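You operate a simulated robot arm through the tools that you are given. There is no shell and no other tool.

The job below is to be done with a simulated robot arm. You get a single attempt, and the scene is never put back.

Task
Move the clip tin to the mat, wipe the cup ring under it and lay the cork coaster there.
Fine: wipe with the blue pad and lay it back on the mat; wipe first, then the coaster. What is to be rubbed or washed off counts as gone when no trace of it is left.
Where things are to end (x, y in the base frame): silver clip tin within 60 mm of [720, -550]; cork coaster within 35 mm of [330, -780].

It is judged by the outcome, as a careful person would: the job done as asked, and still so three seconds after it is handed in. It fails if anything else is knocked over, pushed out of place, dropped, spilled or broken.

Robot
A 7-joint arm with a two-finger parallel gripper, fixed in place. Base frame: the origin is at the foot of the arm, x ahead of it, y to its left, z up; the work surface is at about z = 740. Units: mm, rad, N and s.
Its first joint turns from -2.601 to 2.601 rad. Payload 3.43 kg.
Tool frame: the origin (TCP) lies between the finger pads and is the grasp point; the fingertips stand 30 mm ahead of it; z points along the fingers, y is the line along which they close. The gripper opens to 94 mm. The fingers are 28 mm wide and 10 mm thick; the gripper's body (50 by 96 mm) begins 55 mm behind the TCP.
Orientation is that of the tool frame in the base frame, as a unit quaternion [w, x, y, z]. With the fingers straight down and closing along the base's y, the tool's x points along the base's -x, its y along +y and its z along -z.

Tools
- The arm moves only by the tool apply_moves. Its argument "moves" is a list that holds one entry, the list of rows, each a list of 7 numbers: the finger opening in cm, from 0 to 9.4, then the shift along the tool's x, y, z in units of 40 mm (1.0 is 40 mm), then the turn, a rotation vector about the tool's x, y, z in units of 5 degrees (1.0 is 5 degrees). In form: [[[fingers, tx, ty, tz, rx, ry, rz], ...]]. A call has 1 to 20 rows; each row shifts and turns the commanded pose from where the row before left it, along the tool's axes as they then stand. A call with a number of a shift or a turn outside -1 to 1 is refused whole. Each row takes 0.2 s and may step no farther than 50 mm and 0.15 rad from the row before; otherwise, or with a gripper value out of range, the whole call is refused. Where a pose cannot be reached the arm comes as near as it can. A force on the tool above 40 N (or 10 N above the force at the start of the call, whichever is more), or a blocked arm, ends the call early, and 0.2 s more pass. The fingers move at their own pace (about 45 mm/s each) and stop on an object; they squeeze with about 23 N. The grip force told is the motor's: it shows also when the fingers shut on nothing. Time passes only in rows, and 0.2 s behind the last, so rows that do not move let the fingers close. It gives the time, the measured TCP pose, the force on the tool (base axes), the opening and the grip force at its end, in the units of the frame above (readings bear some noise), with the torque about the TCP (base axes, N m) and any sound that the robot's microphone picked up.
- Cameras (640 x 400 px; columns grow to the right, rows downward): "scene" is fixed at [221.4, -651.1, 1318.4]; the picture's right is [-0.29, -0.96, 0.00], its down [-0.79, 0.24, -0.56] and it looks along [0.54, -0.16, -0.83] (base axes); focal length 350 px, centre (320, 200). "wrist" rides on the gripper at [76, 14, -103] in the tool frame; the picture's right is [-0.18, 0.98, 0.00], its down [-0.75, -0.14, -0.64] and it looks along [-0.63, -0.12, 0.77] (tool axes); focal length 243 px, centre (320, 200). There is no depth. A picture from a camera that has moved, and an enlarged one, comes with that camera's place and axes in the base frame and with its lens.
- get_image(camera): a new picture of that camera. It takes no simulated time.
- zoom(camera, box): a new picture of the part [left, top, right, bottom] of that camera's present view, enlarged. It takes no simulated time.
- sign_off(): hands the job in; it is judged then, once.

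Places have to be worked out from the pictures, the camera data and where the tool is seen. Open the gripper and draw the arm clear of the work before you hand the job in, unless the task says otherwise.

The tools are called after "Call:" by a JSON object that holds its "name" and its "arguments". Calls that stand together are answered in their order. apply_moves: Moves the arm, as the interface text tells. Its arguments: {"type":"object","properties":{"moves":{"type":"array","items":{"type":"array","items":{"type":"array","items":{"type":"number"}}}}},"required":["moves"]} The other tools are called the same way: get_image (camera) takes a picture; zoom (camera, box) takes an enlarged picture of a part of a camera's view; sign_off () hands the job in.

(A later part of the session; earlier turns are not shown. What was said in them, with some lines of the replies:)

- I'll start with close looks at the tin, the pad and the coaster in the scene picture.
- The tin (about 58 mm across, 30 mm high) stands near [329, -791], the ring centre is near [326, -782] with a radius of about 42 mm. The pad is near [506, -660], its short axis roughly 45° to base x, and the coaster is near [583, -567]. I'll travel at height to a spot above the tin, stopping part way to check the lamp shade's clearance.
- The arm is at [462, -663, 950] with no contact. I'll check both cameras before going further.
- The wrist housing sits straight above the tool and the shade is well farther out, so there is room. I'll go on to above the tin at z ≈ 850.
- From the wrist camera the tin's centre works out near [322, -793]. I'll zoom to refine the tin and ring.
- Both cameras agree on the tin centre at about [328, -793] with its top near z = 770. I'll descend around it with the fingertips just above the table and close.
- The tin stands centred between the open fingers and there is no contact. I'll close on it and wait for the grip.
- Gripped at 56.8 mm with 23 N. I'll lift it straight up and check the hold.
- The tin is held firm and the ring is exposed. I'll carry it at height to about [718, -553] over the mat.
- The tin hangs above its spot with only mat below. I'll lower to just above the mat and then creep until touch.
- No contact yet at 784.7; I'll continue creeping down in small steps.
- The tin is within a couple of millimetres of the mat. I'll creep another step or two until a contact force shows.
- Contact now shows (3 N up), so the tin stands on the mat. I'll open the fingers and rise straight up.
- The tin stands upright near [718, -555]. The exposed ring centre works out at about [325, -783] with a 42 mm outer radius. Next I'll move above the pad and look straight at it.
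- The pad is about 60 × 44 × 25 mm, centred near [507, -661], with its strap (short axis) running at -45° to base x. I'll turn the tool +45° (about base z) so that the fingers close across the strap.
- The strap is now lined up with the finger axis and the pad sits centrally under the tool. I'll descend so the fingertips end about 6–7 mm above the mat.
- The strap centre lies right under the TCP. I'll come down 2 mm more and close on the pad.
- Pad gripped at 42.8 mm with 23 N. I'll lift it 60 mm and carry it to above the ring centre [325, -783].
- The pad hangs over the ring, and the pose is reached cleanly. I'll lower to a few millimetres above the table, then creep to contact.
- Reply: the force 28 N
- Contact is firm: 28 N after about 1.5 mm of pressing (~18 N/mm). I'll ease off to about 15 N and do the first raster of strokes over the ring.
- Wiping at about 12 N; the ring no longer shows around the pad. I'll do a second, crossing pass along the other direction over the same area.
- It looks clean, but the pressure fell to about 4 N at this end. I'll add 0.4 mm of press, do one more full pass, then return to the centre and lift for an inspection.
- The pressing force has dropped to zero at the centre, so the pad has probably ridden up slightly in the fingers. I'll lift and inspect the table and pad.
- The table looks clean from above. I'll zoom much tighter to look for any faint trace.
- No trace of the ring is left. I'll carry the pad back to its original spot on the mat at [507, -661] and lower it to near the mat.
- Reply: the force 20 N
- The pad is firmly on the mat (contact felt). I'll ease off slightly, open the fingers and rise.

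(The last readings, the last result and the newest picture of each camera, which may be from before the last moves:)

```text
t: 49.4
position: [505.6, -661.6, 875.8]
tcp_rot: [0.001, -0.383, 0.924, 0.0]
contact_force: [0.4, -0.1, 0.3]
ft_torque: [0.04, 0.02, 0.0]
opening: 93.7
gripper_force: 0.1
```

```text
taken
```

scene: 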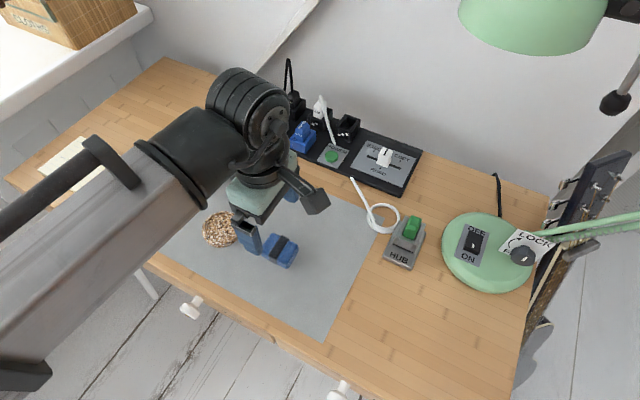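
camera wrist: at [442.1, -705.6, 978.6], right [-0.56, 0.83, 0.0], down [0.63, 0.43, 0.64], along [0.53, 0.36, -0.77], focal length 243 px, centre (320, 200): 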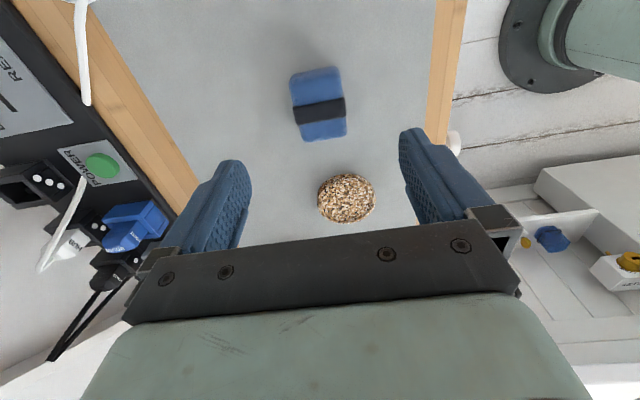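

The pad lies back in its original place. Next is the coaster: I'll move above [581, -571] with the same tool yaw (the fingers then clear pad and tin) and measure it.

Call:
{"name": "apply_moves", "arguments": {"moves": [[[9.4, -0.7, 0.06, 0, 0, 0, 0], [9.4, -0.8, 0.07, 0, 0, 0, 0], [9.4, -0.8, 0.07, 0, 0, 0, 0], [9.4, -0.63, 0.065, 0, 0, 0, 0], [9.4, 0, 0, 0, 0, 0, 0]]]}}

Call:
{"name": "get_image", "arguments": {"camera": "wrist"}}

Call:
{"name": "zoom", "arguments": {"camera": "wrist", "box": [240, 50, 400, 150]}}

```text
t: 50.6
position: [580.4, -572.3, 875.2]
tcp_rot: [0.0, -0.383, 0.924, 0.0]
contact_force: [-0.3, -0.3, -0.9]
ft_torque: [-0.03, 0.0, -0.01]
opening: 94.0
gripper_force: 0.2
```

```text
taken
camera wrist: at [517.7, -616.0, 977.9], right [-0.56, 0.83, 0.0], down [0.63, 0.43, 0.64], along [0.53, 0.36, -0.77], focal length 243 px, centre (320, 200)
```

wrist: 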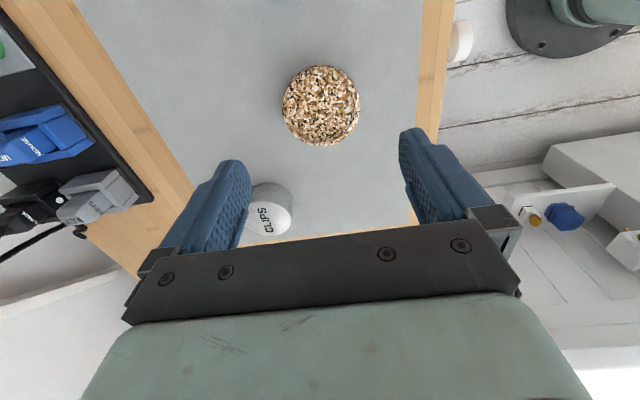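

```text
4.00 times, centred on (320, 100) of wrist
camera zoom: at [517.7, -616.0, 977.9], right [-0.56, 0.83, 0.0], down [0.63, 0.43, 0.64], along [0.53, 0.36, -0.77], focal length 970 px, centre (320, 600)
```

zoom: 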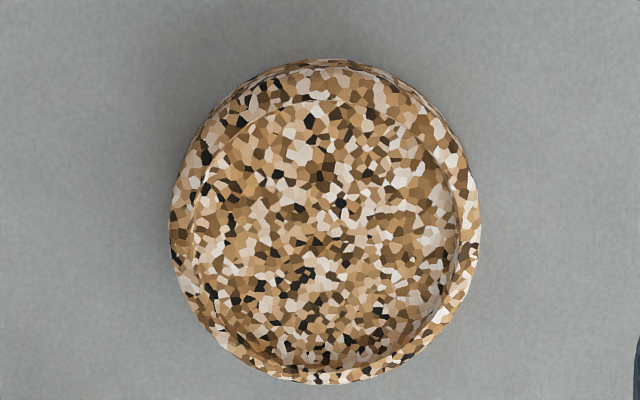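

The coaster (about 72 mm across, low) is centred at about [581, -572], right under the TCP. I'll descend and pause just above grasp height.

Call:
{"name": "apply_moves", "arguments": {"moves": [[[9.4, 0, 0, 0.6, 0, 0, 0], [9.4, 0, 0, 0.9, 0, 0, 0], [9.4, 0, 0, 0.7, 0, 0, 0], [9.4, 0, 0, 0.25, 0, 0, 0], [9.4, 0, 0, 0, 0, 0, 0]]]}}

Call:
{"name": "get_image", "arguments": {"camera": "wrist"}}

Call:
{"name": "get_image", "arguments": {"camera": "scene"}}

```text
t: 51.8
position: [582.2, -570.6, 777.8]
tcp_rot: [0.0, -0.382, 0.924, 0.0]
contact_force: [-0.1, -0.4, 0.8]
ft_torque: [0.03, 0.05, 0.0]
opening: 94.0
gripper_force: 0.2
```

```text
taken
camera wrist: at [518.5, -615.2, 880.0], right [-0.56, 0.83, 0.0], down [0.63, 0.43, 0.64], along [0.53, 0.36, -0.77], focal length 243 px, centre (320, 200)
```

wrist: 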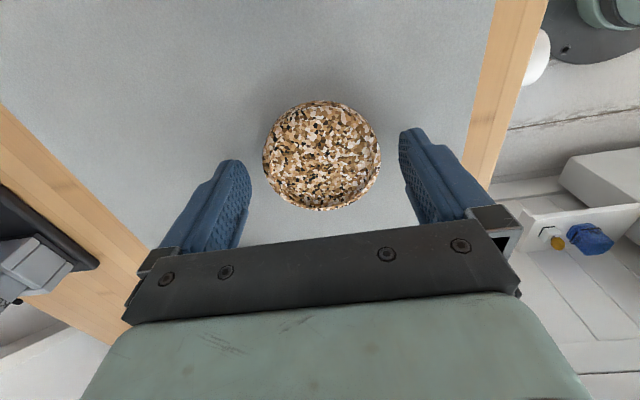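

```text
taken
```

scene: 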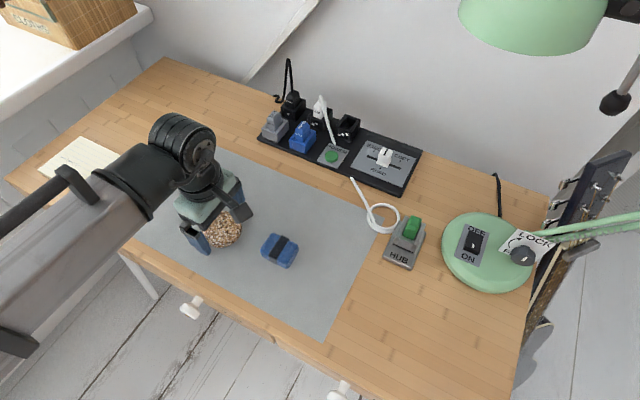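

The coaster is well centred between the fingers. I'll come down 3 mm more and close.

Call:
{"name": "apply_moves", "arguments": {"moves": [[[9.4, 0, 0, 0.07, 0, 0, 0], [6.0, 0, 0, 0, 0, 0, 0], [6.0, 0, 0, 0, 0, 0, 0], [6.0, 0, 0, 0, 0, 0, 0], [6.0, 0, 0, 0, 0, 0, 0], [6.0, 0, 0, 0, 0, 0, 0]]]}}

Call:
{"name": "get_image", "arguments": {"camera": "wrist"}}

```text
t: 53.2
position: [581.3, -571.5, 775.4]
tcp_rot: [0.0, -0.383, 0.924, 0.0]
contact_force: [-0.7, 0.2, -0.3]
ft_torque: [-0.04, 0.0, -0.01]
opening: 70.1
gripper_force: 22.7
```

```text
taken
camera wrist: at [518.1, -615.1, 877.3], right [-0.57, 0.82, 0.0], down [0.63, 0.43, 0.64], along [0.53, 0.36, -0.77], focal length 243 px, centre (320, 200)
```

wrist: 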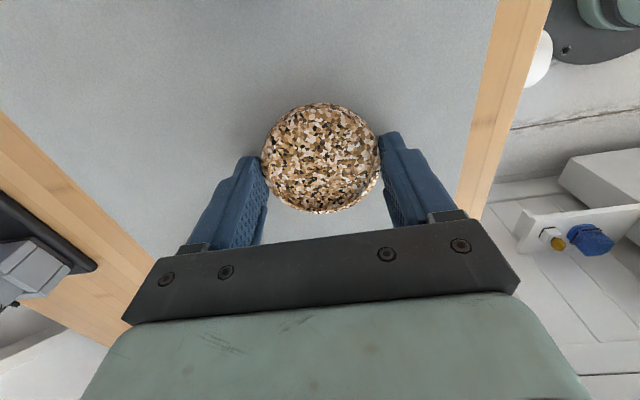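

Coaster gripped at 70 mm. I'll lift it 80 mm and check the hold before travelling.

Call:
{"name": "apply_moves", "arguments": {"moves": [[[6.0, 0, 0, -0.3, 0, 0, 0], [6.0, 0, 0, -0.6, 0, 0, 0], [6.0, 0, 0, -0.7, 0, 0, 0], [6.0, 0, 0, -0.4, 0, 0, 0], [6.0, 0, 0, 0, 0, 0, 0]]]}}

Call:
{"name": "get_image", "arguments": {"camera": "wrist"}}

```text
t: 54.4
position: [582.3, -570.8, 855.9]
tcp_rot: [0.0, -0.382, 0.924, 0.001]
contact_force: [-0.3, -0.4, -0.8]
ft_torque: [-0.02, -0.01, 0.03]
opening: 70.3
gripper_force: 22.7
```

```text
taken
camera wrist: at [518.1, -614.8, 958.5], right [-0.57, 0.83, 0.0], down [0.63, 0.43, 0.64], along [0.53, 0.36, -0.77], focal length 243 px, centre (320, 200)
```

wrist: 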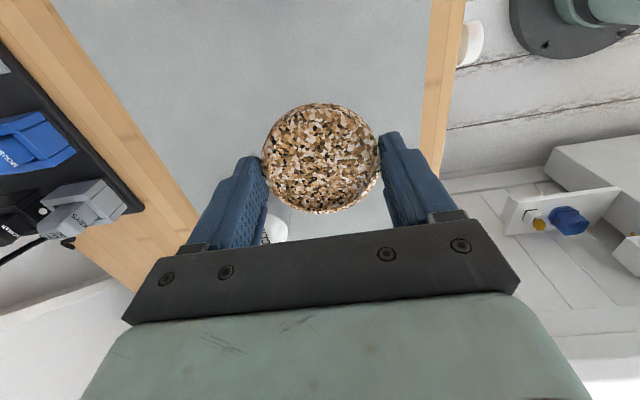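

The coaster is held level and firm. I'll carry it to above [329, -781].

Call:
{"name": "apply_moves", "arguments": {"moves": [[[6.0, 0.5, 0.047, 0, 0, 0, 0], [6.0, 0.82, 0.077, 0, 0, 0, 0], [6.0, 0.82, 0.077, 0, 0, 0, 0], [6.0, 0.82, 0.077, 0, 0, 0, 0], [6.0, 0.82, 0.077, 0, 0, 0, 0], [6.0, 0.82, 0.077, 0, 0, 0, 0], [6.0, 0.82, 0.077, 0, 0, 0, 0], [6.0, 0.82, 0.077, 0, 0, 0, 0], [6.0, 0.82, 0.077, 0, 0, 0, 0], [6.0, 0.7, 0.065, 0, 0, 0, 0], [6.0, 0.4, 0.04, 0, 0, 0, 0], [6.0, 0, 0, 0, 0, 0, 0]]]}}

Call:
{"name": "get_image", "arguments": {"camera": "wrist"}}

```text
t: 57.0
position: [329.3, -780.2, 854.6]
tcp_rot: [0.001, -0.383, 0.924, 0.0]
contact_force: [-0.4, 0.5, -0.8]
ft_torque: [0.02, -0.01, 0.03]
opening: 70.5
gripper_force: 23.1
```

```text
taken
camera wrist: at [264.8, -824.7, 958.4], right [-0.57, 0.82, 0.0], down [0.63, 0.43, 0.64], along [0.53, 0.36, -0.77], focal length 243 px, centre (320, 200)
```

wrist: 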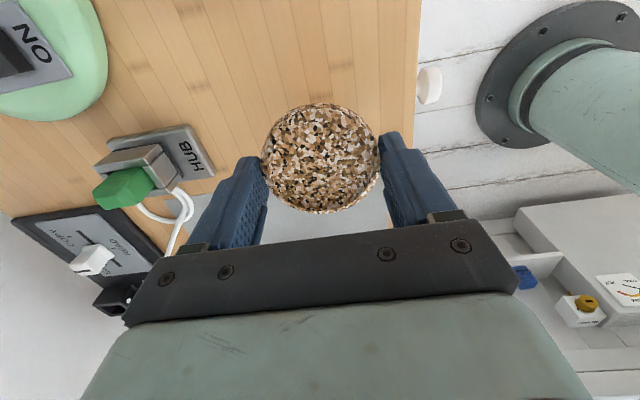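

The coaster is above its place at [329, -780]. I'll lower to a few millimetres above the table and creep from there.

Call:
{"name": "apply_moves", "arguments": {"moves": [[[6.0, 0, 0, 0.6, 0, 0, 0], [6.0, 0, 0, 0.7, 0, 0, 0], [6.0, 0, 0, 0.5, 0, 0, 0], [6.0, 0, 0, 0.1, 0, 0, 0], [6.0, 0, 0, 0, 0, 0, 0]]]}}

Call:
{"name": "apply_moves", "arguments": {"moves": [[[6.0, 0, 0, 0.03, 0, 0, 0], [6.0, 0, 0, 0.03, 0, 0, 0], [6.0, 0, 0, 0, 0, 0, 0]]]}}

Call:
{"name": "apply_moves", "arguments": {"moves": [[[6.0, 0, 0, 0.025, 0, 0, 0], [6.0, 0, 0, 0, 0, 0, 0]]]}}

```text
t: 58.2
position: [327.5, -781.2, 779.0]
tcp_rot: [-0.001, -0.383, 0.924, 0.001]
contact_force: [-0.4, -0.1, -0.5]
ft_torque: [-0.01, 0.0, -0.03]
opening: 70.4
gripper_force: 23.2
```

```text
t: 59.0
position: [327.7, -780.1, 776.7]
tcp_rot: [0.0, -0.383, 0.924, 0.0]
contact_force: [-0.7, 0.4, -0.7]
ft_torque: [0.04, -0.04, 0.0]
opening: 70.3
gripper_force: 23.0
```

```text
t: 59.6
position: [328.7, -780.8, 775.5]
tcp_rot: [-0.001, -0.383, 0.924, 0.0]
contact_force: [-0.6, -0.1, -0.8]
ft_torque: [0.02, 0.0, -0.01]
opening: 70.2
gripper_force: 22.8
```

Call:
{"name": "apply_moves", "arguments": {"moves": [[[6.0, 0, 0, 0.025, 0, 0, 0], [6.0, 0, 0, 0, 0, 0, 0]]]}}

Call:
{"name": "apply_moves", "arguments": {"moves": [[[6.0, 0, 0, 0.02, 0, 0, 0], [6.0, 0, 0, 0, 0, 0, 0]]]}}

```text
t: 60.2
position: [329.0, -780.7, 775.0]
tcp_rot: [0.0, -0.383, 0.924, -0.001]
contact_force: [-0.3, -0.8, -0.5]
ft_torque: [0.0, -0.01, 0.02]
opening: 70.5
gripper_force: 23.7
```

```text
t: 60.8
position: [329.3, -779.6, 774.7]
tcp_rot: [0.0, -0.382, 0.924, 0.0]
contact_force: [-0.6, -0.6, 6.5]
ft_torque: [0.02, 0.0, 0.05]
opening: 69.9
gripper_force: 23.5
```

The coaster has touched the table (6.5 N). I'll open the fingers and rise straight up.

Call:
{"name": "apply_moves", "arguments": {"moves": [[[9.4, 0, 0, 0, 0, 0, 0], [9.4, 0, 0, 0, 0, 0, 0], [9.4, 0, 0, 0, 0, 0, 0], [9.4, 0, 0, -0.3, 0, 0, 0], [9.4, 0, 0, -0.9, 0, 0, 0], [9.4, 0, 0, -0.9, 0, 0, 0], [9.4, 0, 0, -0.9, 0, 0, 0], [9.4, 0, 0, 0, 0, 0, 0]]]}}

Call:
{"name": "get_image", "arguments": {"camera": "wrist"}}

```text
t: 62.6
position: [329.2, -782.6, 893.4]
tcp_rot: [0.0, -0.383, 0.924, 0.0]
contact_force: [0.6, 0.6, -0.8]
ft_torque: [-0.01, 0.0, 0.01]
opening: 94.0
gripper_force: 0.1
```

```text
taken
camera wrist: at [265.5, -825.5, 996.4], right [-0.57, 0.82, 0.0], down [0.63, 0.43, 0.64], along [0.53, 0.36, -0.77], focal length 243 px, centre (320, 200)
```

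wrist: 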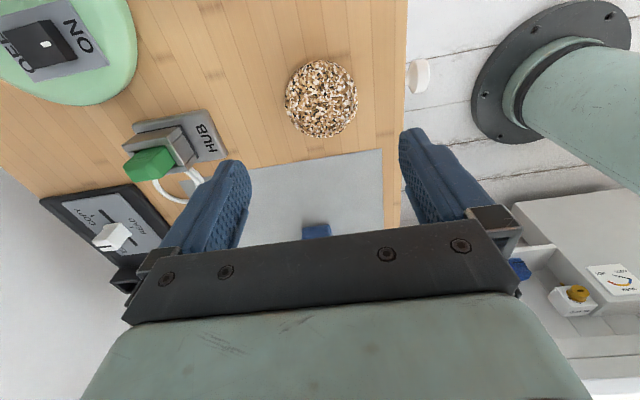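

The coaster lies flat on the table at its place. I'll raise and withdraw the arm towards its starting spot, away from all objects, and check the whole scene.

Call:
{"name": "apply_moves", "arguments": {"moves": [[[9.4, -0.4, -0.01, -0.4, 0, 0, 0], [9.4, -0.8, -0.025, -0.4, 0, 0, 0], [9.4, -0.85, -0.025, -0.4, 0, 0, 0], [9.4, -0.85, -0.025, -0.4, 0, 0, 0], [9.4, -0.85, -0.025, -0.3, 0, 0, 0], [9.4, -0.85, -0.025, 0, 0, 0, 0], [9.4, -0.85, -0.025, 0, 0, 0, 0], [9.4, -0.85, -0.025, 0, 0, 0, 0], [9.4, -0.85, -0.025, 0, 0, 0, 0], [9.4, -0.85, -0.025, 0, 0, 0, 0], [9.4, -0.85, -0.025, 0, 0, 0, 0], [9.4, -0.85, -0.025, 0, 0, 0, 0], [9.4, -0.5, -0.015, 0, 0, 0, 0], [9.4, 0, 0, 0, 0, 0, 0]]]}}

Call:
{"name": "get_image", "arguments": {"camera": "scene"}}

Call:
{"name": "zoom", "arguments": {"camera": "scene", "box": [330, 280, 450, 370]}}

```text
t: 65.6
position: [625.3, -499.5, 970.2]
tcp_rot: [0.0, -0.383, 0.924, 0.0]
contact_force: [0.1, 0.1, 0.4]
ft_torque: [0.02, -0.03, 0.02]
opening: 94.0
gripper_force: 0.0
```

```text
taken
```

scene: 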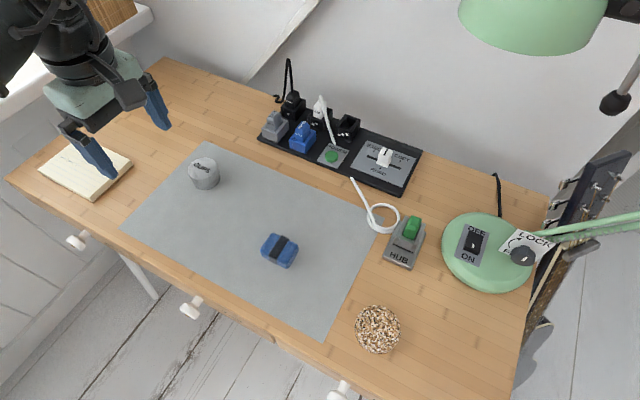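

```text
4.44 times, centred on (390, 325) of scene
camera zoom: at [221.4, -651.1, 1318.4], right [-0.29, -0.96, 0.0], down [-0.79, 0.24, -0.56], along [0.54, -0.16, -0.83], focal length 1554 px, centre (9, -356)
```

zoom: 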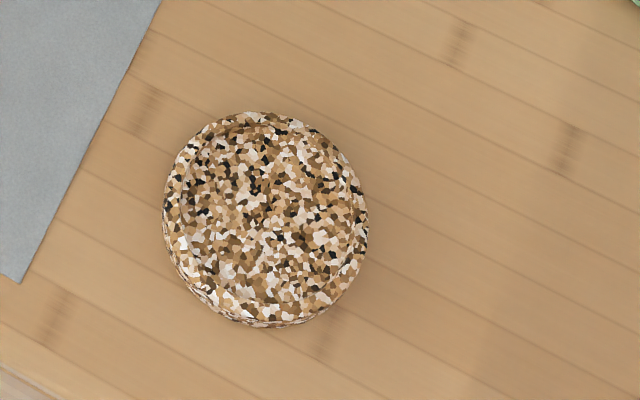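

Everything is in place. The tin stands on the mat near [718, -555], the pad is back on the mat and the ring is gone. The coaster lies at about [330, -778]. Nothing else has moved, and the gripper is open and clear, so I'm handing the job in.

Call:
{"name": "sign_off", "arguments": {}}

```text
The job is handed in.
```

The clip tin is on the mat, the cup ring is wiped away, and the cork coaster lies where the ring was. I handed the job in with the gripper open and the arm clear of the work.

- **Clip tin:** it stands upright on the mat at about [718, -555], roughly 5 mm from the target.
- **Cup ring:** I wiped it with the blue pad in three passes before laying the coaster. A close zoom on the bare table afterwards showed no trace left.
- **Blue pad:** it is back on the mat where it started, at about [507, -661].
- **Cork coaster:** it lies flat at about [330, -778], within a few millimetres of the target.

In the last scene picture nothing else on the desk had moved.
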